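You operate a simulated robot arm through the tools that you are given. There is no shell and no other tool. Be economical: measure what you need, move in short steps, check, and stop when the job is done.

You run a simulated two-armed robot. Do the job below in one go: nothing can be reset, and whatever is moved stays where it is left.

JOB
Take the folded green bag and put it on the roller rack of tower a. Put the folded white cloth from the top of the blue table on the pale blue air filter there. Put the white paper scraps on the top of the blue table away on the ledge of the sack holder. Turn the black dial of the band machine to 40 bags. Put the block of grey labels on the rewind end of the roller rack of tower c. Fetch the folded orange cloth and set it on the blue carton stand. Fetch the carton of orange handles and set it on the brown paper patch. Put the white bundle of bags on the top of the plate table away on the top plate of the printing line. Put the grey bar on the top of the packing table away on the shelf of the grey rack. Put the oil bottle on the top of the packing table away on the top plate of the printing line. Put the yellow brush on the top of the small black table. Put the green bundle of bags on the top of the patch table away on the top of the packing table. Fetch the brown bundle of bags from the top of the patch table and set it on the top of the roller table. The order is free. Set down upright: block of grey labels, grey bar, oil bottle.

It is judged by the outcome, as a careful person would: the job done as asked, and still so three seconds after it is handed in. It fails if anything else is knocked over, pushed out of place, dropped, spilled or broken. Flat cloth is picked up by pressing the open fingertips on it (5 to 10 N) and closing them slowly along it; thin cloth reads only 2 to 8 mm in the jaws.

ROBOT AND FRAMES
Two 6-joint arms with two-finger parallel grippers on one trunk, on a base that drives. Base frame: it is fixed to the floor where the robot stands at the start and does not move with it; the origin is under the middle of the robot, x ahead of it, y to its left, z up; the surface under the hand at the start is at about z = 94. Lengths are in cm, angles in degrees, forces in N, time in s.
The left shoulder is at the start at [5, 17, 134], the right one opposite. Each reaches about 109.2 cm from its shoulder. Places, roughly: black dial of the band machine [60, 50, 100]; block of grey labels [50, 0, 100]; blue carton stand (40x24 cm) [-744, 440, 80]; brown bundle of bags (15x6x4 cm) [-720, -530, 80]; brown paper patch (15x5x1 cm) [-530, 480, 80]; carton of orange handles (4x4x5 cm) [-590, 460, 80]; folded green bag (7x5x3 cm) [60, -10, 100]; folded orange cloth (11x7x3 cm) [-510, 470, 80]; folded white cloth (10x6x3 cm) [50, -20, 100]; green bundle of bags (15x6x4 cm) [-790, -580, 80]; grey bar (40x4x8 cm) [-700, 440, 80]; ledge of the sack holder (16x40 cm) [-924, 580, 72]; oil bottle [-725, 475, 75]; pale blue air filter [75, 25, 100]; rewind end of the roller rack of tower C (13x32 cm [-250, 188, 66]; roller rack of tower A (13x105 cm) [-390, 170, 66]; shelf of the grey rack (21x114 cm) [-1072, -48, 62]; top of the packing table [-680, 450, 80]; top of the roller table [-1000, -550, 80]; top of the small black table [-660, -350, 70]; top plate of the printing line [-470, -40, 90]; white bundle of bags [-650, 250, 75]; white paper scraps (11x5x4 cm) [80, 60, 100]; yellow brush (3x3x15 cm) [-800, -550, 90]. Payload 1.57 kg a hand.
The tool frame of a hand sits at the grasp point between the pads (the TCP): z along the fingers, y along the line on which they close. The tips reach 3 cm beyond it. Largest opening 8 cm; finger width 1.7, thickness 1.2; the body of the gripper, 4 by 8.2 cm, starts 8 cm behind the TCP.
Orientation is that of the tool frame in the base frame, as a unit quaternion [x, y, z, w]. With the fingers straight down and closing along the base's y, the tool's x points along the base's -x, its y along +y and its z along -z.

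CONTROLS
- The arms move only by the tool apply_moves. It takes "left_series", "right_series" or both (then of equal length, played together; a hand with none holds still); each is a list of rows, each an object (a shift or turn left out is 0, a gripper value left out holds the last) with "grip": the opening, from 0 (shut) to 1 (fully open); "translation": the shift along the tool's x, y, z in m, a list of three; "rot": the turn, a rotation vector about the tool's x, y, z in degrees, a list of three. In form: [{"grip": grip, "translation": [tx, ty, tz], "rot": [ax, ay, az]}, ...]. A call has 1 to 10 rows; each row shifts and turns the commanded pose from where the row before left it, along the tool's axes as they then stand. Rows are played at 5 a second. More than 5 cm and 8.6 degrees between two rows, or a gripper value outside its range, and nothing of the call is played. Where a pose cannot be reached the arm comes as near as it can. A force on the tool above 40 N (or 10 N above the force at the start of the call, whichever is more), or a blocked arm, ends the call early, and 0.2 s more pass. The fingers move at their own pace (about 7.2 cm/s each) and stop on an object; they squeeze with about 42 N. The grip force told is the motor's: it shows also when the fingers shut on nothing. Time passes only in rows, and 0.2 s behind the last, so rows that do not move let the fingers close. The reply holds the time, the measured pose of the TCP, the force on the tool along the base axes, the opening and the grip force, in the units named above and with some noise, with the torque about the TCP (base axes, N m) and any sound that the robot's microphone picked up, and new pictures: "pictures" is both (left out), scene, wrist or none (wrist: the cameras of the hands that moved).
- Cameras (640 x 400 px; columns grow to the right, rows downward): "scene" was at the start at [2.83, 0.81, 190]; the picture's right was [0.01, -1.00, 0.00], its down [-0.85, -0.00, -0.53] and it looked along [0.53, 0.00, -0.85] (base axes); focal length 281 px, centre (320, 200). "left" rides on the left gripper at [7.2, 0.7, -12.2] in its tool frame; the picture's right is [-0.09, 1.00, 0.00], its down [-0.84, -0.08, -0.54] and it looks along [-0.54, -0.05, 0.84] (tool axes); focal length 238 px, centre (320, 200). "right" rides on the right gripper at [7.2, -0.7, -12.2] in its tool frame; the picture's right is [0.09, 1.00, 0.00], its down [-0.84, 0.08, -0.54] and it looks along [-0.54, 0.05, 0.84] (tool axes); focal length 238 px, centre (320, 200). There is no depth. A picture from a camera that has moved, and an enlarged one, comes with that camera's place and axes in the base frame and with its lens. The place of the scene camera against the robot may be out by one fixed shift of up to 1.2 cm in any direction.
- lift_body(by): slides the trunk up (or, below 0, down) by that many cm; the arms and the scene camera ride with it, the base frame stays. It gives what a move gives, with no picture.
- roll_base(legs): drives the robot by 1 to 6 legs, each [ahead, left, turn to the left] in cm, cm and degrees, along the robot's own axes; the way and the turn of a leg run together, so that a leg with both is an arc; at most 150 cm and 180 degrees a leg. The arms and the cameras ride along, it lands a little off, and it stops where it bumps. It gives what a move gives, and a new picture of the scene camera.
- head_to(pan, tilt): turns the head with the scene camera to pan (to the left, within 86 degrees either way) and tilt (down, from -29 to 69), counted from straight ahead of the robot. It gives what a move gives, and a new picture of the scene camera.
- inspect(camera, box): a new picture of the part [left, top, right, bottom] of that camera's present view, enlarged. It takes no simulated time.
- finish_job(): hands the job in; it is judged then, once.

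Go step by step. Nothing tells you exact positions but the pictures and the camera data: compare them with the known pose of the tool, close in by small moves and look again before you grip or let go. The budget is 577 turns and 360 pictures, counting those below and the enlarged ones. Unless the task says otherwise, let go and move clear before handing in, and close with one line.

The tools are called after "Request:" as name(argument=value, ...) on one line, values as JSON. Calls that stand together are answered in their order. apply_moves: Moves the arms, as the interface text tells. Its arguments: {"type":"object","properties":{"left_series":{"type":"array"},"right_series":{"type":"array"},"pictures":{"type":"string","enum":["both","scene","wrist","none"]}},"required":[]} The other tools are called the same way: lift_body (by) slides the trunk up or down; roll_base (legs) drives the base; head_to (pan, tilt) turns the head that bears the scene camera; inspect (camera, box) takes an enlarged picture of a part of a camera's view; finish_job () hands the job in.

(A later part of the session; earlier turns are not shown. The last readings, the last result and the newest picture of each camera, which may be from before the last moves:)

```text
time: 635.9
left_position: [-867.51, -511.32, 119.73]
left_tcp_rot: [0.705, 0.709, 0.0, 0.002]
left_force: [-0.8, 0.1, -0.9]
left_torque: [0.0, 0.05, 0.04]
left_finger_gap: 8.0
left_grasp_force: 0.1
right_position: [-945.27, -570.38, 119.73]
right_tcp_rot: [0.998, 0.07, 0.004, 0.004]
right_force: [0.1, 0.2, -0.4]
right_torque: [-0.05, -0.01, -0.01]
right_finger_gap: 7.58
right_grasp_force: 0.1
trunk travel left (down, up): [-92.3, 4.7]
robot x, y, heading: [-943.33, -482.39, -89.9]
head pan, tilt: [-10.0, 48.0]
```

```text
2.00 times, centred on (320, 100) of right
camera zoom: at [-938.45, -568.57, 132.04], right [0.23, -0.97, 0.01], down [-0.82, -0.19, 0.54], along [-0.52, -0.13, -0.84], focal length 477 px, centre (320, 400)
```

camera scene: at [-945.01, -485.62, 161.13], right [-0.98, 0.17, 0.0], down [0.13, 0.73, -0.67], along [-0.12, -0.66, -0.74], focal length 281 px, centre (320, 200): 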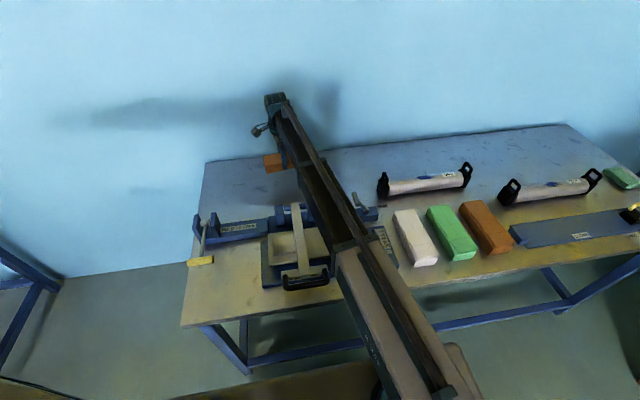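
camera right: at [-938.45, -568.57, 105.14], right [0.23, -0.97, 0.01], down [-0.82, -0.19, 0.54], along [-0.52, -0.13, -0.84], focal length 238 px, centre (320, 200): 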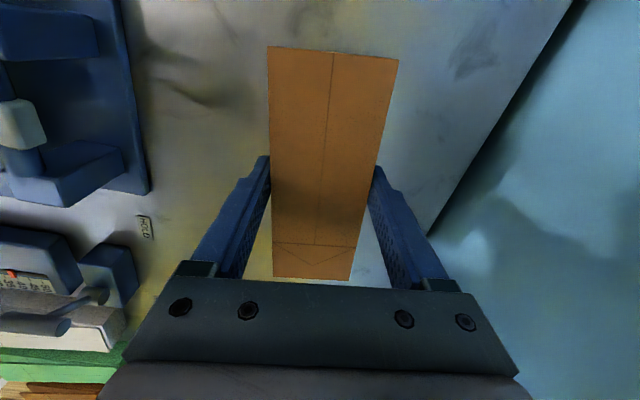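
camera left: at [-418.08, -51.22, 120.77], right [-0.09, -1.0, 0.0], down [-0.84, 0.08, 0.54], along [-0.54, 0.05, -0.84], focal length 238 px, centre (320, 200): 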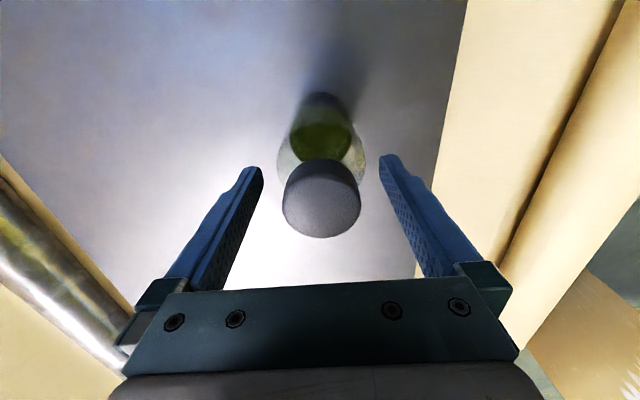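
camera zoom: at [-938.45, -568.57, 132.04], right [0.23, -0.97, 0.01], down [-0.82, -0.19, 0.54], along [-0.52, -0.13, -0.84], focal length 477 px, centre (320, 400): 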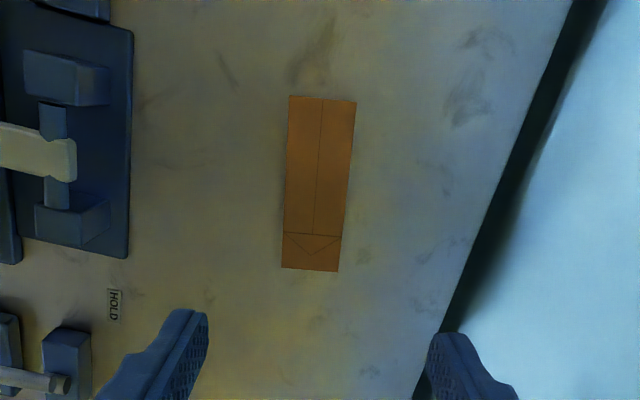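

The brown bundle lies on the roller table. Now back to the patch table for the yellow brush with the left hand.

Request:
apply_moves(right_series=[{"translation": [0, -0.045, 0]}, {"translation": [0, -0.045, 0]}, {"translation": [0, -0.045, 0]}, {"translation": [0, -0.045, 0]}, {"translation": [0, -0.045, 0]}], left_series=[{}, {}, {}, {}, {}], pictures="none")

Request:
roll_base(legs=[[-12, 0, 0], [0, 124, 0]])

Request:
head_to(pan=8, tilt=52)

Request:
inspect(camera="scene", box=[140, 80, 420, 260])

```text
time: 637.1
left_position: [-867.45, -511.15, 119.73]
left_tcp_rot: [0.705, 0.709, 0.0, 0.002]
left_force: [-0.4, -1.3, 0.2]
left_torque: [0.02, -0.01, 0.0]
left_finger_gap: 8.01
left_grasp_force: 0.0
right_position: [-948.51, -547.93, 119.81]
right_tcp_rot: [0.997, 0.072, 0.004, 0.004]
right_force: [0.9, 0.9, 0.2]
right_torque: [0.02, -0.03, -0.01]
right_finger_gap: 7.59
right_grasp_force: 0.0
trunk travel left (down, up): [-92.3, 4.7]
robot x, y, heading: [-943.48, -482.67, -89.7]
head pan, tilt: [-10.0, 48.0]
```

```text
time: 644.1
left_position: [-744.06, -499.54, 119.81]
left_tcp_rot: [0.705, 0.709, 0.001, 0.002]
left_force: [-0.6, 0.7, 0.5]
left_torque: [0.0, 0.02, -0.03]
left_finger_gap: 7.99
left_grasp_force: 0.0
right_position: [-825.12, -536.15, 119.65]
right_tcp_rot: [0.998, 0.07, 0.003, 0.005]
right_force: [0.6, 0.3, -0.5]
right_torque: [0.05, 0.04, -0.02]
right_finger_gap: 7.61
right_grasp_force: 0.0
trunk travel left (down, up): [-92.3, 4.7]
robot x, y, heading: [-820.05, -470.62, -90.2]
head pan, tilt: [-10.0, 48.0]
camera scene: at [-821.54, -473.59, 188.03], right [-0.98, 0.17, 0.0], down [0.13, 0.73, -0.67], along [-0.12, -0.66, -0.74], focal length 281 px, centre (320, 200)
```

scene: 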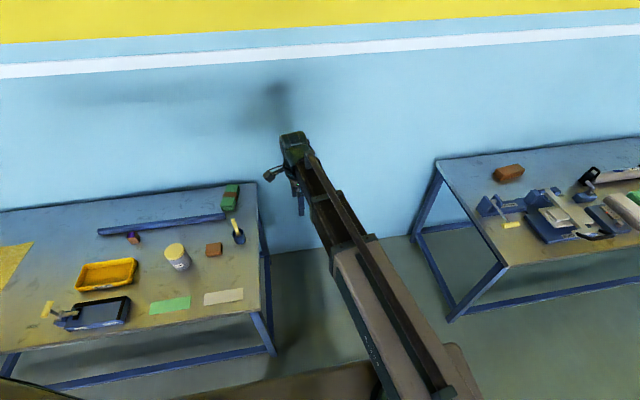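

```text
time: 645.0
left_position: [-744.13, -499.4, 119.76]
left_tcp_rot: [0.706, 0.709, 0.0, 0.002]
left_force: [0.1, -0.2, 0.0]
left_torque: [-0.01, 0.0, 0.01]
left_finger_gap: 8.01
left_grasp_force: 0.0
right_position: [-825.02, -536.1, 119.82]
right_tcp_rot: [0.998, 0.07, 0.004, 0.004]
right_force: [-0.4, -0.7, -0.1]
right_torque: [0.01, -0.01, -0.01]
right_finger_gap: 7.59
right_grasp_force: 0.1
trunk travel left (down, up): [-92.3, 4.7]
robot x, y, heading: [-820.46, -470.42, -90.0]
head pan, tilt: [8.0, 52.0]
camera scene: at [-819.18, -473.27, 187.49], right [-0.99, -0.14, 0.0], down [-0.11, 0.78, -0.62], along [0.08, -0.61, -0.79], focal length 281 px, centre (320, 200)
```

scene: 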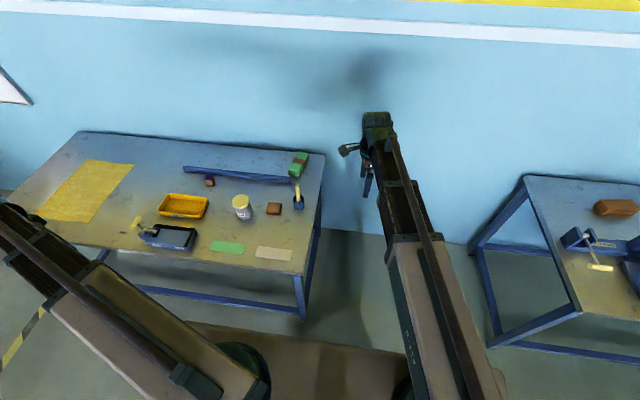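

```text
2.22 times, centred on (280, 170) of scene
camera zoom: at [-819.18, -473.27, 187.49], right [-0.99, -0.14, 0.0], down [-0.11, 0.78, -0.62], along [0.08, -0.61, -0.79], focal length 624 px, centre (409, 267)
```

zoom: 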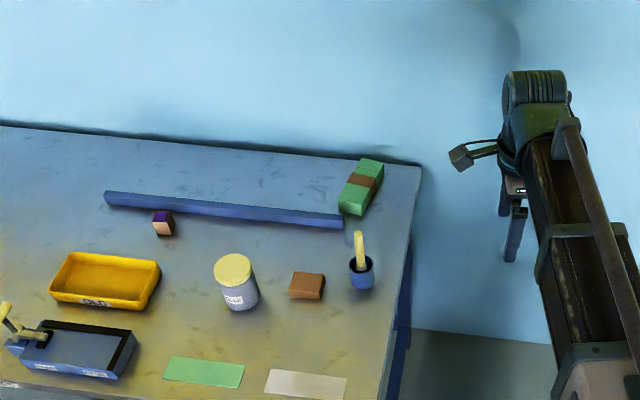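

I see the brush standing in a small pot near (-799, -550), handle top z≈97. Bringing the left hand over it and moving the right hand aside.

Request:
apply_moves(left_series=[{"translation": [-0.034, -0.036, 0]}, {"translation": [-0.034, -0.036, 0]}, {"translation": [-0.034, -0.036, 0]}, {"translation": [-0.034, -0.036, 0]}, {"translation": [-0.034, -0.036, 0]}, {"translation": [-0.034, -0.036, 0]}, {"translation": [-0.034, -0.036, 0]}, {"translation": [-0.034, -0.036, 0]}, {"translation": [-0.034, -0.036, 0]}, {"translation": [-0.034, -0.036, 0]}], right_series=[{"translation": [-0.04, 0, 0]}, {"translation": [-0.04, 0, 0]}, {"translation": [-0.04, 0, 0]}, {"translation": [-0.04, 0, 0]}, {}, {}, {}, {}, {}, {}], pictures="none")

Request:
apply_moves(left_series=[{"translation": [-0.034, -0.038, 0]}, {"translation": [-0.034, -0.038, 0]}, {"translation": [-0.034, -0.038, 0]}], pictures="wrist")

```text
time: 647.2
left_position: [-780.04, -533.66, 119.82]
left_tcp_rot: [0.705, 0.709, 0.0, 0.002]
left_force: [-0.3, 0.3, 0.9]
left_torque: [-0.01, 0.01, 0.01]
left_finger_gap: 7.99
left_grasp_force: 0.1
right_position: [-841.12, -538.35, 119.63]
right_tcp_rot: [0.998, 0.069, 0.003, 0.004]
right_force: [0.2, -0.3, -0.2]
right_torque: [0.0, 0.01, 0.02]
right_finger_gap: 7.6
right_grasp_force: 0.2
trunk travel left (down, up): [-92.3, 4.7]
robot x, y, heading: [-820.22, -470.46, -90.1]
head pan, tilt: [8.0, 52.0]
```

```text
refused: row 1 steps farther than a row can; nothing moved
```

Request:
apply_moves(left_series=[{"translation": [-0.03, -0.035, 0]}, {"translation": [-0.03, -0.035, 0]}, {"translation": [-0.03, -0.035, 0]}], pictures="wrist")

```text
time: 648.0
left_position: [-790.49, -542.71, 119.74]
left_tcp_rot: [0.705, 0.709, 0.001, 0.002]
left_force: [0.0, 0.2, -0.4]
left_torque: [0.0, -0.03, 0.03]
left_finger_gap: 8.0
left_grasp_force: 0.0
right_position: [-841.18, -538.45, 119.64]
right_tcp_rot: [0.998, 0.069, 0.004, 0.003]
right_force: [0.1, -0.4, -0.2]
right_torque: [0.0, -0.01, -0.01]
right_finger_gap: 7.62
right_grasp_force: 0.1
trunk travel left (down, up): [-92.3, 4.7]
robot x, y, heading: [-819.82, -470.72, -90.0]
head pan, tilt: [8.0, 52.0]
camera left: at [-789.93, -535.41, 131.9], right [1.0, -0.09, 0.0], down [-0.08, -0.84, 0.54], along [-0.04, -0.54, -0.84], focal length 238 px, centre (320, 200)
```

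left: 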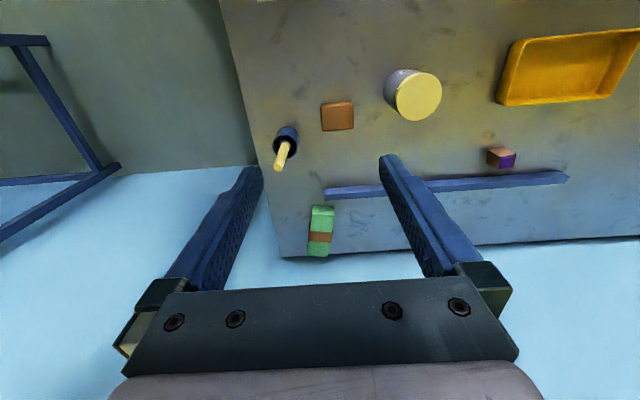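

Request:
apply_moves(left_series=[{"grip": 0.5, "translation": [-0.026, -0.024, 0]}, {"translation": [-0.026, -0.024, 0]}, {"translation": [-0.027, -0.024, 0]}], pictures="none")

Request:
lift_body(by=-17)

Request:
inspect(camera="left", box=[200, 40, 440, 240])

```text
time: 648.8
left_position: [-797.58, -550.52, 119.6]
left_tcp_rot: [0.705, 0.709, 0.001, 0.001]
left_force: [-0.7, -0.3, 0.2]
left_torque: [0.03, -0.01, 0.01]
left_finger_gap: 4.02
left_grasp_force: 0.1
right_position: [-841.09, -538.5, 119.68]
right_tcp_rot: [0.998, 0.07, 0.004, 0.004]
right_force: [-0.6, -0.6, 0.2]
right_torque: [-0.02, -0.03, -0.02]
right_finger_gap: 7.61
right_grasp_force: 0.1
trunk travel left (down, up): [-92.3, 4.7]
robot x, y, heading: [-819.98, -470.57, -90.0]
head pan, tilt: [8.0, 52.0]
```

```text
time: 650.7
left_position: [-797.64, -550.47, 102.75]
left_tcp_rot: [0.705, 0.709, 0.001, 0.002]
left_force: [0.0, -0.3, 1.2]
left_torque: [0.03, 0.0, 0.0]
left_finger_gap: 4.0
left_grasp_force: 0.1
right_position: [-841.0, -538.27, 102.78]
right_tcp_rot: [0.998, 0.07, 0.004, 0.005]
right_force: [-1.1, 0.9, 0.5]
right_torque: [-0.01, -0.01, 0.04]
right_finger_gap: 7.61
right_grasp_force: 0.1
trunk travel left (down, up): [-75.3, 21.7]
robot x, y, heading: [-820.1, -470.27, -90.0]
head pan, tilt: [8.0, 52.0]
```

```text
2.00 times, centred on (320, 140) of left
camera zoom: at [-796.98, -543.24, 114.94], right [1.0, -0.09, 0.0], down [-0.08, -0.84, 0.54], along [-0.05, -0.54, -0.84], focal length 477 px, centre (320, 320)
```

zoom: 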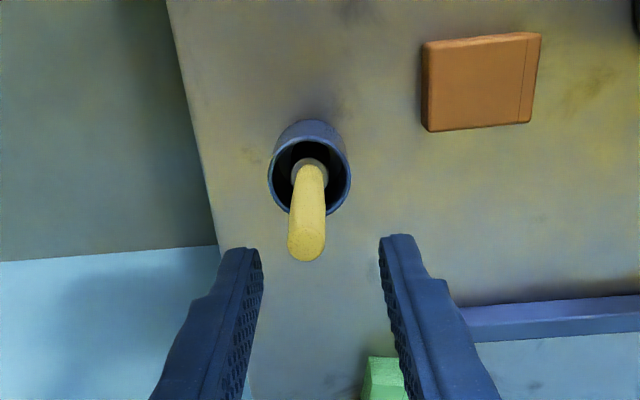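

Request:
apply_moves(left_series=[{"translation": [-0.006, -0.006, 0]}], pictures="none")

Request:
lift_body(by=-9.6)

Request:
apply_moves(left_series=[{"grip": 0.4}, {"grip": 0.3}, {"grip": 0.2}, {"grip": 0.1}, {"grip": 0.05}], pictures="wrist")

```text
time: 651.1
left_position: [-798.2, -551.12, 102.8]
left_tcp_rot: [0.706, 0.709, 0.0, 0.002]
left_force: [0.3, 0.4, -0.1]
left_torque: [0.0, 0.01, 0.02]
left_finger_gap: 3.98
left_grasp_force: 0.1
right_position: [-841.0, -538.29, 102.72]
right_tcp_rot: [0.998, 0.07, 0.005, 0.004]
right_force: [-0.5, 0.4, -0.4]
right_torque: [0.01, 0.02, 0.0]
right_finger_gap: 7.58
right_grasp_force: 0.0
trunk travel left (down, up): [-75.3, 21.7]
robot x, y, heading: [-820.29, -470.95, -90.0]
head pan, tilt: [8.0, 52.0]
```

```text
time: 652.4
left_position: [-798.2, -551.08, 93.23]
left_tcp_rot: [0.706, 0.708, 0.001, 0.002]
left_force: [0.0, -1.1, -0.3]
left_torque: [0.02, 0.02, -0.01]
left_finger_gap: 4.0
left_grasp_force: 0.1
right_position: [-841.14, -538.27, 93.0]
right_tcp_rot: [0.998, 0.069, 0.004, 0.004]
right_force: [-0.7, -0.6, -0.4]
right_torque: [0.0, 0.01, 0.03]
right_finger_gap: 7.6
right_grasp_force: 0.1
trunk travel left (down, up): [-65.7, 31.3]
robot x, y, heading: [-819.92, -470.57, -90.0]
head pan, tilt: [8.0, 52.0]
```

```text
time: 653.6
left_position: [-798.14, -551.14, 93.12]
left_tcp_rot: [0.706, 0.708, 0.001, 0.001]
left_force: [-0.5, -0.7, 0.2]
left_torque: [0.0, -0.03, -0.04]
left_finger_gap: 1.73
left_grasp_force: 32.1
right_position: [-841.04, -538.33, 93.06]
right_tcp_rot: [0.998, 0.069, 0.004, 0.004]
right_force: [0.9, -0.7, 0.5]
right_torque: [0.0, 0.0, -0.01]
right_finger_gap: 7.6
right_grasp_force: 0.0
trunk travel left (down, up): [-65.7, 31.3]
robot x, y, heading: [-820.27, -470.4, -90.1]
head pan, tilt: [8.0, 52.0]
camera left: at [-797.58, -543.86, 105.33], right [1.0, -0.09, 0.0], down [-0.08, -0.84, 0.54], along [-0.05, -0.54, -0.84], focal length 238 px, centre (320, 200)
```

left: 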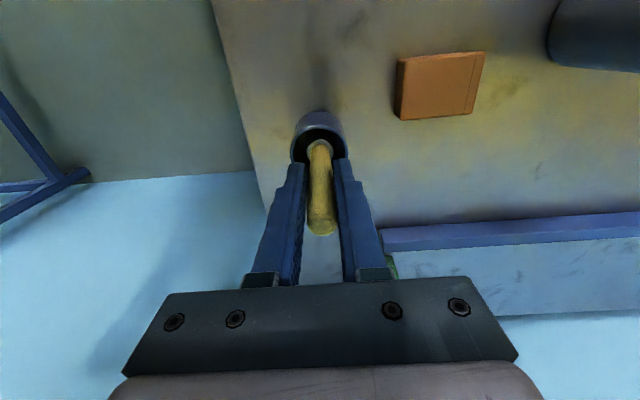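

Gripped at about 1.7 cm. Lifting the brush straight out of the pot.

Request:
apply_moves(left_series=[{"grip": 0}, {"grip": 0}], pictures="none")

Request:
lift_body(by=10)

Request:
lift_body(by=17)

Request:
inspect(camera="left", box=[160, 0, 480, 260])

```text
time: 654.2
left_position: [-798.18, -551.13, 93.2]
left_tcp_rot: [0.706, 0.708, 0.002, 0.002]
left_force: [-0.1, -0.3, 0.0]
left_torque: [0.0, 0.0, -0.03]
left_finger_gap: 1.73
left_grasp_force: 32.5
right_position: [-841.03, -538.25, 93.17]
right_tcp_rot: [0.998, 0.07, 0.004, 0.004]
right_force: [-0.4, 0.0, 0.2]
right_torque: [-0.01, 0.02, 0.03]
right_finger_gap: 7.6
right_grasp_force: 0.0
trunk travel left (down, up): [-65.7, 31.3]
robot x, y, heading: [-819.71, -470.49, -90.2]
head pan, tilt: [8.0, 52.0]
```

```text
time: 655.5
left_position: [-798.14, -551.11, 103.07]
left_tcp_rot: [0.705, 0.709, 0.0, 0.002]
left_force: [-0.6, -0.6, -0.4]
left_torque: [0.01, -0.01, -0.01]
left_finger_gap: 1.71
left_grasp_force: 32.1
right_position: [-840.93, -538.35, 103.2]
right_tcp_rot: [0.998, 0.069, 0.003, 0.004]
right_force: [0.0, 1.0, 0.6]
right_torque: [0.0, 0.01, -0.01]
right_finger_gap: 7.59
right_grasp_force: 0.1
trunk travel left (down, up): [-75.7, 21.3]
robot x, y, heading: [-819.88, -470.36, -90.0]
head pan, tilt: [8.0, 52.0]
```

```text
time: 657.4
left_position: [-798.23, -551.02, 120.11]
left_tcp_rot: [0.706, 0.708, 0.001, 0.002]
left_force: [-0.2, 0.0, 0.0]
left_torque: [0.02, -0.02, 0.02]
left_finger_gap: 1.72
left_grasp_force: 31.9
right_position: [-841.06, -538.37, 120.16]
right_tcp_rot: [0.997, 0.071, 0.004, 0.004]
right_force: [0.4, 0.4, 0.7]
right_torque: [0.01, 0.0, 0.0]
right_finger_gap: 7.61
right_grasp_force: 0.0
trunk travel left (down, up): [-92.7, 4.3]
robot x, y, heading: [-820.13, -470.67, -90.3]
head pan, tilt: [8.0, 52.0]
```

```text
1.54 times, centred on (320, 130) of left
camera zoom: at [-797.58, -543.87, 132.31], right [1.0, -0.09, 0.0], down [-0.08, -0.84, 0.54], along [-0.05, -0.54, -0.84], focal length 367 px, centre (320, 308)
```

zoom: 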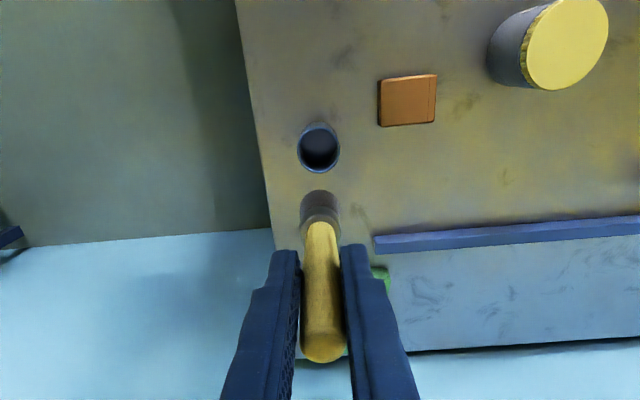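

The brush came free and the pot stayed. Now I'll turn to find the small black table near (-660, -350).

Request:
roll_base(legs=[[-20, 0, 0], [0, 0, 100]])

Request:
head_to(pan=20, tilt=35)

```text
time: 663.3
left_position: [-745.2, -413.82, 120.22]
left_tcp_rot: [-0.097, 0.995, 0.001, 0.001]
left_force: [0.1, 0.7, -0.8]
left_torque: [0.02, 0.03, 0.0]
left_finger_gap: 1.69
left_grasp_force: 31.9
right_position: [-749.68, -458.3, 120.12]
right_tcp_rot: [0.582, 0.813, 0.006, -0.001]
right_force: [-0.3, 0.0, 0.0]
right_torque: [0.0, -0.03, 0.0]
right_finger_gap: 7.61
right_grasp_force: 0.0
trunk travel left (down, up): [-92.7, 4.3]
robot x, y, heading: [-820.11, -450.93, 10.7]
head pan, tilt: [8.0, 52.0]
camera scene: at [-817.01, -448.25, 187.89], right [0.32, -0.95, 0.0], down [-0.75, -0.25, -0.62], along [0.58, 0.2, -0.79], focal length 281 px, centre (320, 200)
```

scene: 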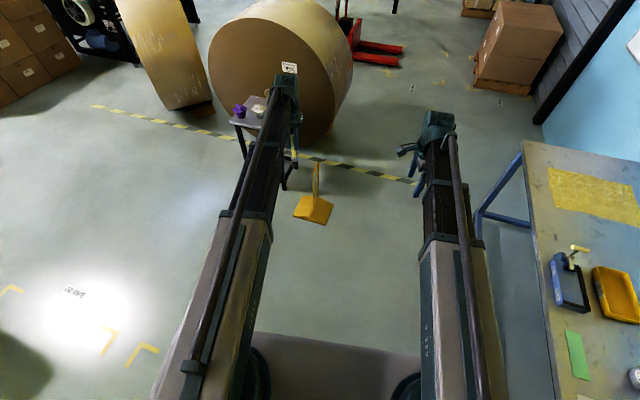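

```text
time: 664.1
left_position: [-745.17, -413.99, 120.18]
left_tcp_rot: [-0.097, 0.995, 0.002, 0.001]
left_force: [-0.4, -0.9, -0.6]
left_torque: [-0.01, 0.0, 0.03]
left_finger_gap: 1.71
left_grasp_force: 32.0
right_position: [-749.7, -458.45, 120.04]
right_tcp_rot: [0.581, 0.814, 0.006, 0.0]
right_force: [-0.4, 0.2, 0.5]
right_torque: [0.0, -0.02, -0.03]
right_finger_gap: 7.62
right_grasp_force: 0.1
trunk travel left (down, up): [-92.7, 4.3]
robot x, y, heading: [-820.12, -450.52, 10.9]
head pan, tilt: [20.0, 35.0]
camera scene: at [-816.55, -446.19, 190.32], right [0.51, -0.86, 0.0], down [-0.49, -0.29, -0.82], along [0.7, 0.42, -0.57], focal length 281 px, centre (320, 200)
```

scene: 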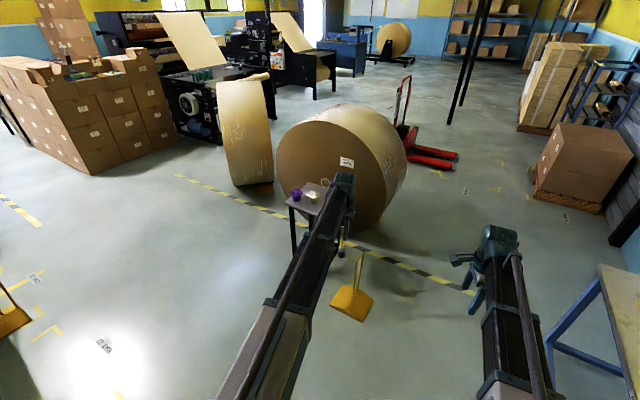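

The small black table is beside the roll near (-665, -350) with a purple and a white item on it. I'll approach it from the west.

Request:
roll_base(legs=[[0, 0, -10.9], [0, 100, 0], [62, 0, 0]])

Request:
head_to(pan=0, tilt=50)

```text
time: 673.1
left_position: [-677.51, -328.02, 120.1]
left_tcp_rot: [-0.004, 1.0, 0.002, 0.001]
left_force: [0.4, 0.5, -0.6]
left_torque: [0.01, 0.01, -0.01]
left_finger_gap: 1.66
left_grasp_force: 31.4
right_position: [-690.1, -370.92, 120.12]
right_tcp_rot: [0.654, 0.756, 0.005, 0.001]
right_force: [0.0, 0.4, 0.3]
right_torque: [-0.01, -0.01, -0.01]
right_finger_gap: 7.61
right_grasp_force: 0.1
trunk travel left (down, up): [-92.7, 4.3]
robot x, y, heading: [-758.01, -350.03, 0.5]
head pan, tilt: [20.0, 35.0]
camera scene: at [-753.77, -346.32, 190.33], right [0.34, -0.94, 0.0], down [-0.54, -0.2, -0.82], along [0.77, 0.28, -0.57], focal length 281 px, centre (320, 200)
```

scene: 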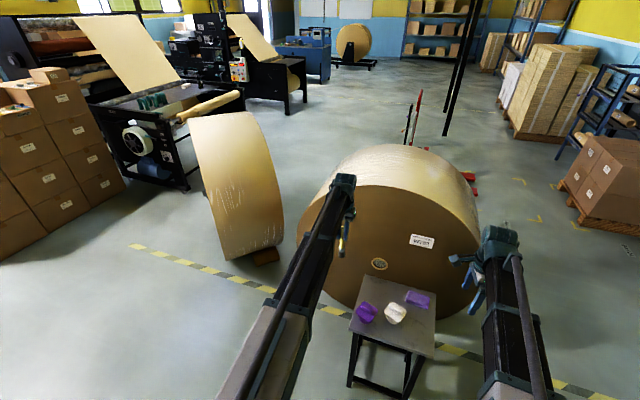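

```text
time: 673.9
left_position: [-677.58, -327.94, 120.14]
left_tcp_rot: [-0.004, 1.0, 0.001, 0.001]
left_force: [-0.3, 0.4, -0.5]
left_torque: [-0.01, 0.03, 0.0]
left_finger_gap: 1.64
left_grasp_force: 31.8
right_position: [-690.35, -370.78, 120.14]
right_tcp_rot: [0.654, 0.756, 0.006, 0.0]
right_force: [0.5, -0.2, -0.1]
right_torque: [0.02, -0.01, 0.03]
right_finger_gap: 7.61
right_grasp_force: 0.1
trunk travel left (down, up): [-92.7, 4.3]
robot x, y, heading: [-758.19, -350.13, 0.2]
head pan, tilt: [0.0, 50.0]
camera scene: at [-754.42, -349.33, 188.16], right [0.0, -1.0, 0.0], down [-0.77, 0.0, -0.64], along [0.64, 0.0, -0.77], focal length 281 px, centre (320, 200)
```

scene: 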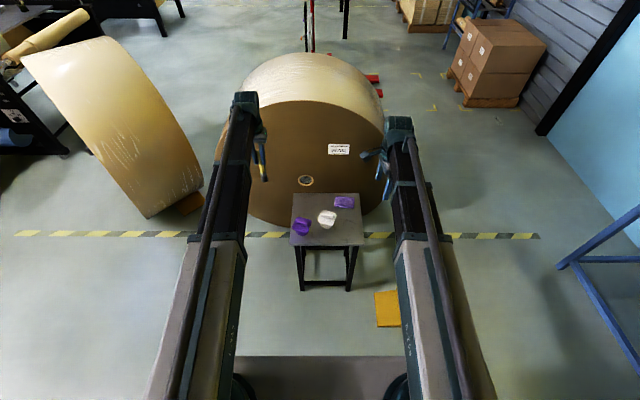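

The table top spans x -684…-651, y -370…-334, with free space at its near-right. I'll lay the brush there: shift right, move the right hand aside, and tilt the left hand to horizontal.

Request:
roll_base(legs=[[0, -25, 0]])

Request:
apply_moves(right_series=[{"translation": [-0.0446, -0.0175, 0]}, {"translation": [-0.0446, -0.0175, 0]}, {"translation": [-0.0446, -0.0175, 0]}, {"translation": [-0.0446, -0.0175, 0]}, {"translation": [-0.0446, -0.0175, 0]}, {"translation": [-0.0446, -0.0175, 0]}, {"translation": [-0.0446, -0.0175, 0]}, {"translation": [-0.0446, -0.0175, 0]}, {"translation": [-0.0446, -0.0175, 0]}, {"translation": [-0.0446, -0.0175, 0]}], left_series=[{"translation": [0, -0.035, 0]}, {"translation": [0, -0.035, 0]}, {"translation": [0, -0.035, 0]}, {"rot": [0, -8, 0]}, {"rot": [0, -8, 0]}, {"rot": [0, -8, 0]}, {"rot": [0, -8, 0]}, {"rot": [0, -8, 0]}, {"rot": [0, -8, 0]}, {"rot": [0, -8, 0]}], pictures="none")

Request:
apply_moves(left_series=[{"rot": [0, -8, 0]}, {"rot": [0, -8, 0]}, {"rot": [0, -8, 0]}, {"rot": [0, -8, 0]}], pictures="both")

```text
time: 675.7
left_position: [-677.55, -353.0, 120.16]
left_tcp_rot: [-0.003, 1.0, 0.002, 0.001]
left_force: [0.2, -0.3, -0.9]
left_torque: [0.04, 0.01, 0.01]
left_finger_gap: 1.65
left_grasp_force: 31.9
right_position: [-690.24, -395.75, 120.1]
right_tcp_rot: [0.655, 0.755, 0.005, 0.0]
right_force: [0.3, -0.7, 0.3]
right_torque: [0.02, 0.03, 0.02]
right_finger_gap: 7.6
right_grasp_force: 0.1
trunk travel left (down, up): [-92.7, 4.3]
robot x, y, heading: [-758.12, -374.74, 0.2]
head pan, tilt: [0.0, 50.0]
camera scene: at [-754.39, -374.35, 188.16], right [0.0, -1.0, 0.0], down [-0.77, 0.0, -0.64], along [0.64, 0.0, -0.77], focal length 281 px, centre (320, 200)
```

scene: 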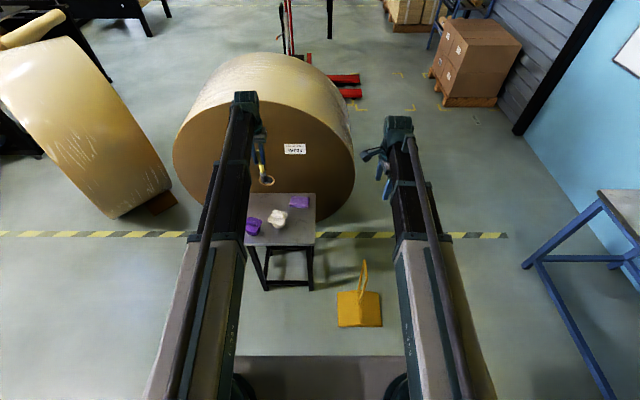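

```text
time: 677.9
left_position: [-677.6, -363.47, 129.87]
left_tcp_rot: [-0.001, 0.882, 0.003, 0.471]
left_force: [0.1, 0.3, 0.3]
left_torque: [-0.02, 0.05, 0.03]
left_finger_gap: 1.67
left_grasp_force: 31.8
left hand out of reach, approached as far as the arm can: row 5, 6, 7, 8, 9, 10
right_position: [-701.39, -442.58, 120.1]
right_tcp_rot: [0.655, 0.756, 0.005, -0.001]
right_force: [-0.5, -0.4, 0.2]
right_torque: [0.01, 0.01, 0.02]
right_finger_gap: 7.59
right_grasp_force: 0.1
right hand out of reach, approached as far as the arm can: row 8
trunk travel left (down, up): [-92.7, 4.3]
robot x, y, heading: [-757.77, -374.9, 0.1]
head pan, tilt: [0.0, 50.0]
```

```text
time: 678.9
left_position: [-677.5, -363.22, 140.71]
left_tcp_rot: [-0.003, 0.73, 0.004, 0.684]
left_force: [0.9, 0.3, 0.4]
left_torque: [-0.02, 0.03, 0.03]
left_finger_gap: 0.0
left_grasp_force: 21.0
left hand out of reach, approached as far as the arm can: row 1, 2, 3, 4
right_position: [-701.4, -442.3, 120.11]
right_tcp_rot: [0.655, 0.756, 0.006, 0.0]
right_force: [-0.4, 0.1, 0.4]
right_torque: [0.01, 0.02, 0.01]
right_finger_gap: 7.62
right_grasp_force: 0.1
trunk travel left (down, up): [-92.7, 4.3]
robot x, y, heading: [-758.23, -375.14, 0.2]
head pan, tilt: [0.0, 50.0]
camera scene: at [-754.38, -374.18, 188.16], right [0.0, -1.0, 0.0], down [-0.77, 0.0, -0.64], along [0.64, 0.0, -0.77], focal length 281 px, centre (320, 200)
camera left: at [-690.09, -362.62, 134.34], right [0.0, 1.0, 0.09], down [-0.49, -0.08, 0.87], along [0.87, -0.04, 0.48], focal length 238 px, centre (320, 200)
```

scene: 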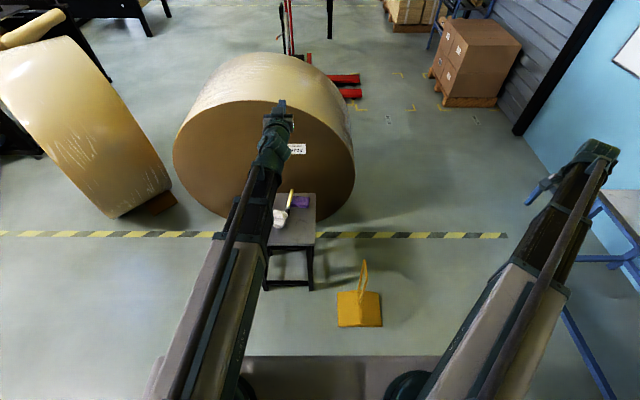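
left: 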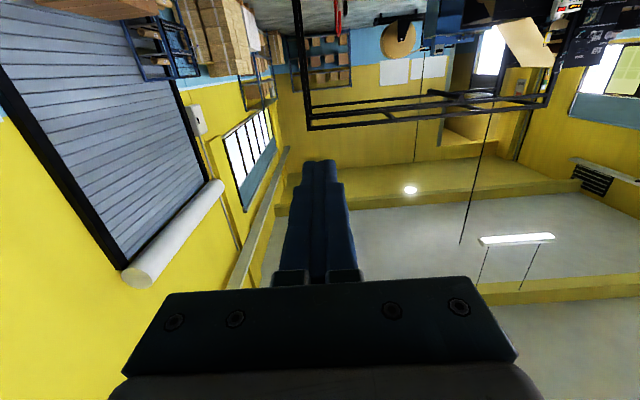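

The gripper closed to zero: the brush slipped out. I can see something yellow on the table; checking.

Request:
inspect(camera="scene", box=[220, 150, 380, 310])

```text
2.50 times, centred on (300, 230) of scene
camera zoom: at [-754.38, -374.18, 188.16], right [0.0, -1.0, 0.0], down [-0.77, 0.0, -0.64], along [0.64, 0.0, -0.77], focal length 702 px, centre (370, 125)
```

zoom: 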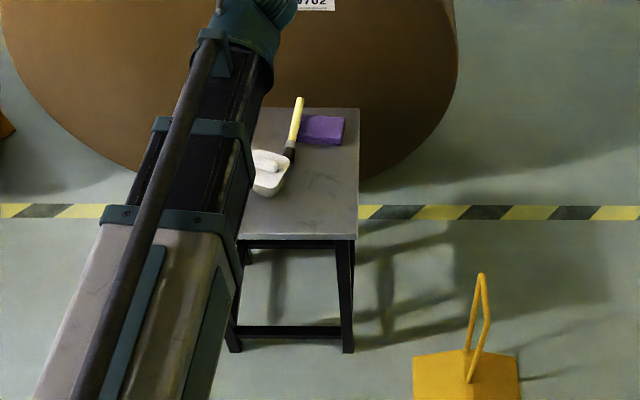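

The brush landed lying on the table between the other items, which look unmoved. I'll move the left arm away for a clear look.

Request:
apply_moves(left_series=[{"grip": 0.5, "rot": [0, 8, 0]}, {"rot": [0, 8, 0]}, {"rot": [0, 8, 0]}, {"rot": [0, 8, 0]}, {"rot": [0, 8, 0]}, {"rot": [0, 8, 0]}, {"rot": [0, 8, 0]}, {"rot": [0, 8, 0]}, {"rot": [0, 8, 0]}, {"rot": [0, 8, 0]}], pictures="none")

Request:
apply_moves(left_series=[{"rot": [0, 8, 0], "translation": [0, 0.04, 0]}, {"translation": [0, 0.045, 0]}, {"translation": [0, 0.045, 0]}, {"translation": [0, 0.045, 0]}, {"translation": [0, 0.045, 0]}, {"translation": [0, 0.045, 0]}, {"translation": [0, 0.045, 0]}, {"translation": [0, 0.045, 0]}], pictures="none")

Request:
inspect(camera="scene", box=[230, 160, 350, 260])

```text
time: 681.1
left_position: [-677.51, -363.21, 120.37]
left_tcp_rot: [-0.002, 0.998, 0.002, 0.069]
left_force: [-0.2, 0.2, 0.0]
left_torque: [-0.01, 0.0, 0.0]
left_finger_gap: 4.0
left_grasp_force: 0.0
left hand out of reach, approached as far as the arm can: row 1, 2, 3, 4, 5, 6, 7, 8, 9, 10
right_position: [-701.26, -442.22, 120.12]
right_tcp_rot: [0.656, 0.755, 0.005, 0.0]
right_force: [0.8, -0.6, -0.1]
right_torque: [0.03, 0.03, -0.03]
right_finger_gap: 7.61
right_grasp_force: 0.0
trunk travel left (down, up): [-92.7, 4.3]
robot x, y, heading: [-758.02, -374.95, 0.3]
head pan, tilt: [0.0, 50.0]
```

```text
time: 682.9
left_position: [-677.7, -327.53, 120.16]
left_tcp_rot: [-0.002, 1.0, 0.001, 0.0]
left_force: [-0.2, -0.3, 0.4]
left_torque: [-0.04, -0.02, 0.0]
left_finger_gap: 4.0
left_grasp_force: 0.1
left hand out of reach, approached as far as the arm can: row 6
right_position: [-701.21, -442.27, 120.33]
right_tcp_rot: [0.655, 0.756, 0.005, 0.001]
right_force: [-0.2, -0.2, -0.2]
right_torque: [0.01, 0.03, 0.0]
right_finger_gap: 7.6
right_grasp_force: 0.0
trunk travel left (down, up): [-92.7, 4.3]
robot x, y, heading: [-757.95, -374.75, -0.0]
head pan, tilt: [0.0, 50.0]
```

```text
4.00 times, centred on (290, 210) of scene
camera zoom: at [-754.4, -374.08, 188.16], right [0.0, -1.0, 0.0], down [-0.77, 0.0, -0.64], along [0.64, 0.0, -0.77], focal length 1124 px, centre (440, 160)
```

zoom: 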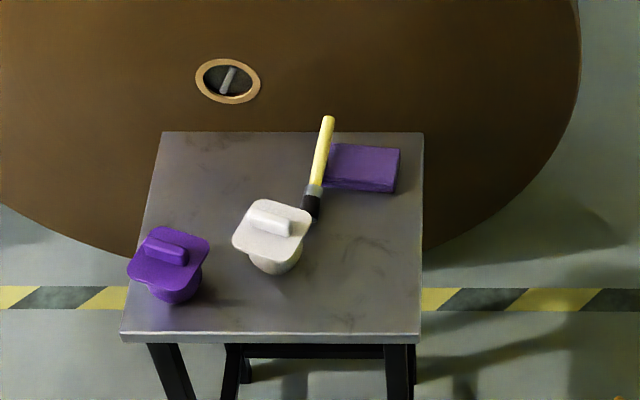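

The brush lies flat on the table, other items undisturbed; I'll leave it. Next the green bundle: I'll swing the left arm aside, square the right wrist, and return to the patch table.

Request:
apply_moves(left_series=[{"translation": [0.0443, 0.0207, 0]}, {"translation": [0.0443, 0.0207, 0]}, {"translation": [0.0443, 0.0207, 0]}, {"translation": [0.0443, 0.0207, 0]}, {"translation": [0.0443, 0.0207, 0]}, {"translation": [0.0443, 0.0207, 0]}, {"translation": [0.0443, 0.0207, 0]}, {"translation": [0.0443, 0.0207, 0]}, {"translation": [0.0443, 0.0207, 0]}, {"translation": [0.0443, 0.0207, 0]}], right_series=[{"grip": 1, "rot": [0, 0, -8.2]}, {"rot": [0, 0, -8.2]}, {"rot": [0, 0, -8.2]}, {"rot": [0, 0, -8.2]}, {"rot": [0, 0, -8.2]}, {"rot": [0, 0, -8.2]}, {"rot": [0, 0, -8.2]}, {"rot": [0, 0, -8.2]}, {"rot": [0, 0, -8.2]}, {"rot": [0, 0, -8.2]}], pictures="none")

Request:
apply_moves(left_series=[{"translation": [0.044, 0.02, 0]}, {"translation": [0.044, 0.02, 0]}, {"translation": [0.044, 0.02, 0]}, {"translation": [0.044, 0.02, 0]}], right_series=[{"translation": [0, 0.04, 0]}, {"translation": [0, 0.04, 0]}, {"translation": [0, 0.04, 0]}, {"translation": [0, 0.04, 0]}], pictures="none")

Request:
roll_base(legs=[[-15, 0, 0], [0, -62, 0], [0, 0, -90]])

```text
time: 685.1
left_position: [-722.19, -307.26, 120.12]
left_tcp_rot: [-0.002, 1.0, 0.002, 0.001]
left_force: [-0.1, 1.1, -0.1]
left_torque: [0.04, 0.0, 0.01]
left_finger_gap: 4.0
left_grasp_force: 0.1
right_position: [-701.37, -442.24, 120.22]
right_tcp_rot: [-0.002, 1.0, 0.004, 0.005]
right_force: [0.5, -0.5, -0.1]
right_torque: [0.01, -0.02, 0.02]
right_finger_gap: 8.01
right_grasp_force: 0.0
trunk travel left (down, up): [-92.7, 4.3]
robot x, y, heading: [-757.87, -375.46, 0.2]
head pan, tilt: [0.0, 50.0]
```

```text
time: 686.1
left_position: [-739.9, -299.4, 120.12]
left_tcp_rot: [-0.003, 1.0, 0.001, 0.001]
left_force: [0.3, 0.3, -0.2]
left_torque: [0.0, -0.05, 0.05]
left_finger_gap: 4.0
left_grasp_force: 0.0
right_position: [-701.44, -426.08, 120.21]
right_tcp_rot: [-0.001, 1.0, 0.003, 0.005]
right_force: [0.0, 0.7, -0.3]
right_torque: [-0.01, 0.01, -0.01]
right_finger_gap: 8.01
right_grasp_force: 0.1
trunk travel left (down, up): [-92.7, 4.3]
robot x, y, heading: [-757.96, -374.81, 0.1]
head pan, tilt: [0.0, 50.0]
```

```text
time: 694.4
left_position: [-697.44, -454.22, 120.19]
left_tcp_rot: [0.701, 0.713, 0.001, 0.002]
left_force: [-0.6, -0.6, -0.4]
left_torque: [0.01, 0.02, 0.02]
left_finger_gap: 4.02
left_grasp_force: 0.2
right_position: [-823.89, -493.98, 120.17]
right_tcp_rot: [0.703, 0.712, 0.0, 0.005]
right_force: [0.3, -0.9, -0.2]
right_torque: [-0.02, 0.0, 0.03]
right_finger_gap: 8.0
right_grasp_force: 0.0
trunk travel left (down, up): [-92.7, 4.3]
robot x, y, heading: [-773.03, -437.0, -89.4]
head pan, tilt: [0.0, 50.0]
camera scene: at [-773.22, -439.77, 188.16], right [-1.0, -0.01, 0.0], down [-0.01, 0.77, -0.64], along [0.01, -0.64, -0.77], focal length 281 px, centre (320, 200)
```

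scene: 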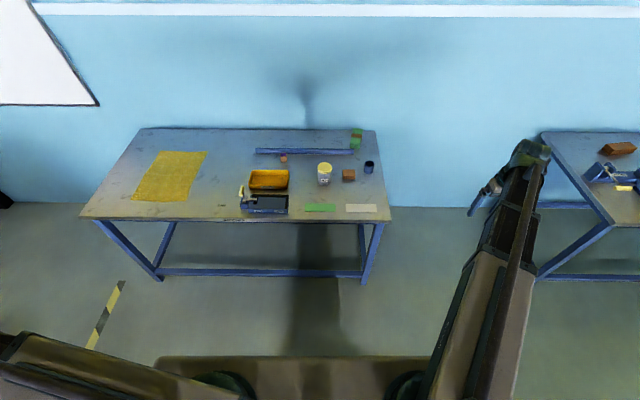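

Request:
roll_base(legs=[[46, -4, -0.6]])

Request:
apply_moves(right_series=[{"translation": [-0.028, 0.035, 0]}, {"translation": [-0.028, 0.035, 0]}, {"translation": [-0.028, 0.035, 0]}, {"translation": [-0.028, 0.035, 0]}, {"translation": [-0.028, 0.035, 0]}, {"translation": [-0.028, 0.035, 0]}, {"translation": [-0.028, 0.035, 0]}, {"translation": [-0.028, 0.035, 0]}, {"translation": [-0.028, 0.035, 0]}, {"translation": [-0.028, 0.035, 0]}], pictures="wrist")

```text
time: 697.1
left_position: [-701.66, -501.26, 120.06]
left_tcp_rot: [0.707, 0.707, 0.001, 0.001]
left_force: [0.5, 0.4, 0.2]
left_torque: [0.02, -0.02, 0.03]
left_finger_gap: 4.0
left_grasp_force: 0.0
right_position: [-828.49, -539.0, 120.17]
right_tcp_rot: [0.708, 0.706, -0.001, 0.004]
right_force: [-0.3, -0.1, -0.1]
right_torque: [0.01, 0.0, 0.03]
right_finger_gap: 7.99
right_grasp_force: 0.0
trunk travel left (down, up): [-92.7, 4.3]
robot x, y, heading: [-776.93, -482.61, -90.3]
head pan, tilt: [0.0, 50.0]
camera scene: at [-777.07, -485.71, 188.16], right [-1.0, 0.0, 0.0], down [0.0, 0.77, -0.64], along [0.0, -0.64, -0.77], focal length 281 px, centre (320, 200)
```

scene: 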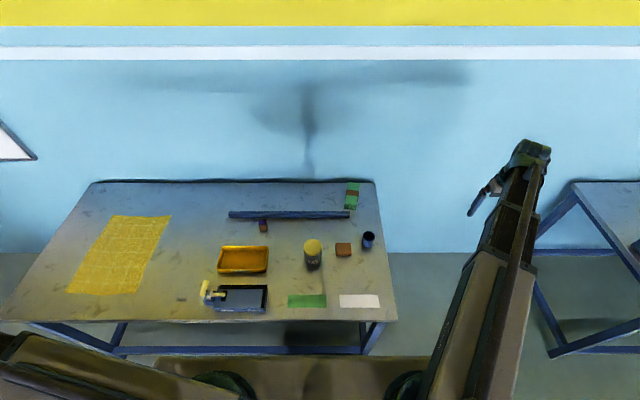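

```text
time: 699.3
left_position: [-701.48, -501.42, 120.13]
left_tcp_rot: [0.707, 0.707, 0.001, 0.002]
left_force: [0.0, -0.9, -0.2]
left_torque: [0.03, 0.02, 0.02]
left_finger_gap: 4.0
left_grasp_force: 0.1
right_position: [-793.52, -567.17, 120.3]
right_tcp_rot: [0.708, 0.706, -0.001, 0.006]
right_force: [0.1, -0.7, -0.4]
right_torque: [0.02, 0.03, -0.02]
right_finger_gap: 7.99
right_grasp_force: 0.1
right hand out of reach, approached as far as the arm can: row 7
trunk travel left (down, up): [-92.7, 4.3]
robot x, y, heading: [-776.91, -482.51, -90.4]
head pan, tilt: [0.0, 50.0]
camera right: at [-794.4, -559.86, 132.32], right [1.0, 0.09, 0.01], down [0.07, -0.83, 0.55], along [0.05, -0.55, -0.84], focal length 238 px, centre (320, 200)
```

right: 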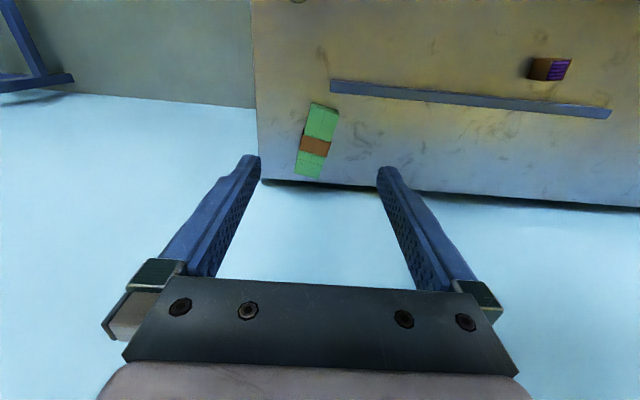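

Request:
roll_base(legs=[[3, 0, 0.3]])

Request:
apply_moves(right_series=[{"rot": [0, 0, 8.4]}, {"translation": [-0.025, 0.0, 0]}, {"translation": [-0.025, 0, 0]}], pictures="none")

Request:
lift_body(by=-24)

Request:
inspect(camera="right", box=[120, 0, 520, 260])

```text
time: 700.2
left_position: [-701.49, -504.15, 120.1]
left_tcp_rot: [0.705, 0.709, 0.001, 0.001]
left_force: [0.1, -0.9, -0.1]
left_torque: [0.05, 0.0, 0.01]
left_finger_gap: 3.99
left_grasp_force: 0.0
right_position: [-793.17, -570.43, 120.06]
right_tcp_rot: [0.707, 0.708, 0.0, 0.005]
right_force: [-0.7, 0.4, -0.6]
right_torque: [0.07, 0.01, 0.01]
right_finger_gap: 7.99
right_grasp_force: 0.0
trunk travel left (down, up): [-92.7, 4.3]
robot x, y, heading: [-777.09, -485.48, -89.9]
head pan, tilt: [0.0, 50.0]
camera scene: at [-777.02, -488.9, 188.15], right [-1.0, 0.0, 0.0], down [0.0, 0.77, -0.64], along [0.0, -0.64, -0.77], focal length 281 px, centre (320, 200)
```

scene: 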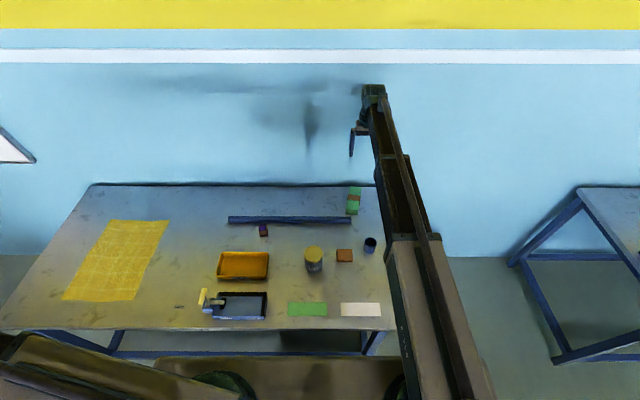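

```text
time: 701.0
left_position: [-701.49, -503.86, 120.15]
left_tcp_rot: [0.705, 0.709, 0.002, 0.002]
left_force: [-0.6, -0.5, 0.2]
left_torque: [0.0, -0.03, -0.01]
left_finger_gap: 3.99
left_grasp_force: 0.2
right_position: [-793.94, -575.15, 120.06]
right_tcp_rot: [0.756, 0.654, 0.001, 0.006]
right_force: [-0.5, -0.9, -0.2]
right_torque: [0.01, 0.03, 0.0]
right_finger_gap: 7.99
right_grasp_force: 0.1
trunk travel left (down, up): [-92.7, 4.3]
robot x, y, heading: [-777.02, -485.61, -89.9]
head pan, tilt: [0.0, 50.0]
```

```text
time: 703.5
left_position: [-701.48, -503.89, 96.16]
left_tcp_rot: [0.705, 0.709, 0.001, 0.002]
left_force: [0.3, 0.2, -0.6]
left_torque: [-0.01, 0.01, 0.01]
left_finger_gap: 3.98
left_grasp_force: 0.0
right_position: [-793.89, -575.16, 96.17]
right_tcp_rot: [0.757, 0.653, 0.0, 0.006]
right_force: [-0.5, -0.4, -0.8]
right_torque: [0.03, -0.02, 0.0]
right_finger_gap: 8.02
right_grasp_force: 0.0
trunk travel left (down, up): [-68.7, 28.3]
robot x, y, heading: [-777.19, -485.52, -89.8]
head pan, tilt: [0.0, 50.0]
```

```text
1.54 times, centred on (320, 130) of right
camera zoom: at [-793.83, -567.82, 108.36], right [1.0, -0.05, 0.01], down [-0.05, -0.83, 0.55], along [-0.02, -0.55, -0.84], focal length 367 px, centre (320, 308)
```

zoom: 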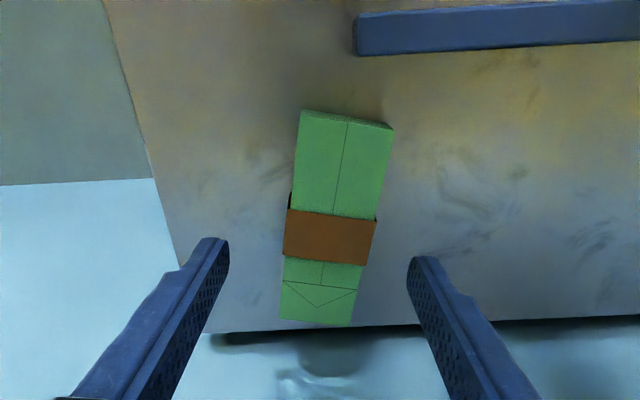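

Request:
apply_moves(right_series=[{"translation": [0, 0.008, 0]}], pictures="none")

Request:
lift_body(by=-12.4)

Request:
apply_moves(right_series=[{"grip": 0.85}, {"grip": 0.75}, {"grip": 0.65}, {"grip": 0.5}, {"grip": 0.4}], pictures="wrist")

```text
time: 703.9
left_position: [-701.38, -504.0, 96.13]
left_tcp_rot: [0.706, 0.709, 0.0, 0.002]
left_force: [-0.9, -0.6, -0.3]
left_torque: [0.04, 0.02, 0.03]
left_finger_gap: 4.0
left_grasp_force: 0.1
right_position: [-793.18, -575.23, 96.25]
right_tcp_rot: [0.756, 0.654, 0.0, 0.005]
right_force: [0.2, 0.3, -0.6]
right_torque: [0.04, 0.01, 0.03]
right_finger_gap: 7.99
right_grasp_force: 0.0
trunk travel left (down, up): [-68.7, 28.3]
robot x, y, heading: [-776.89, -485.55, -89.9]
head pan, tilt: [0.0, 50.0]
```

```text
time: 705.4
left_position: [-701.49, -503.89, 83.78]
left_tcp_rot: [0.706, 0.708, 0.001, 0.001]
left_force: [0.4, -0.1, -0.4]
left_torque: [0.01, 0.0, -0.04]
left_finger_gap: 4.0
left_grasp_force: 0.1
right_position: [-793.23, -575.21, 83.83]
right_tcp_rot: [0.756, 0.654, 0.0, 0.005]
right_force: [-0.6, 0.2, 0.3]
right_torque: [-0.02, 0.0, 0.01]
right_finger_gap: 8.01
right_grasp_force: 0.0
trunk travel left (down, up): [-56.3, 40.7]
robot x, y, heading: [-777.17, -485.75, -90.1]
head pan, tilt: [0.0, 50.0]
```

```text
time: 706.6
left_position: [-701.43, -503.78, 83.78]
left_tcp_rot: [0.706, 0.709, 0.001, 0.002]
left_force: [0.5, 0.1, -0.8]
left_torque: [-0.01, 0.0, 0.02]
left_finger_gap: 3.99
left_grasp_force: 0.1
right_position: [-793.23, -575.29, 83.74]
right_tcp_rot: [0.757, 0.654, 0.0, 0.006]
right_force: [0.7, -0.4, 0.6]
right_torque: [0.07, 0.09, -0.07]
right_finger_gap: 5.96
right_grasp_force: 42.0
trunk travel left (down, up): [-56.3, 40.7]
robot x, y, heading: [-776.88, -485.48, -89.9]
head pan, tilt: [0.0, 50.0]
camera right: at [-793.02, -567.92, 95.97], right [1.0, -0.05, 0.01], down [-0.05, -0.83, 0.55], along [-0.02, -0.55, -0.84], focal length 238 px, centre (320, 200)
```

right: 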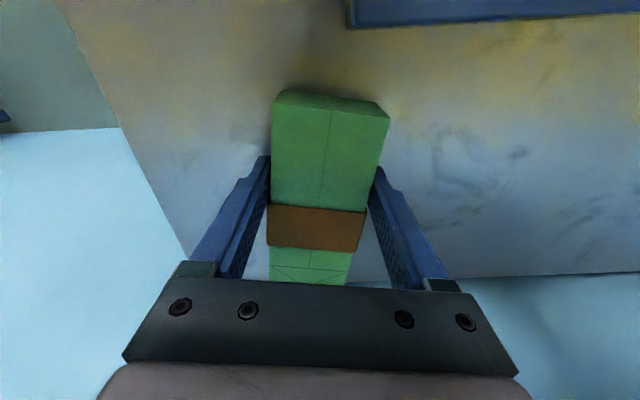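

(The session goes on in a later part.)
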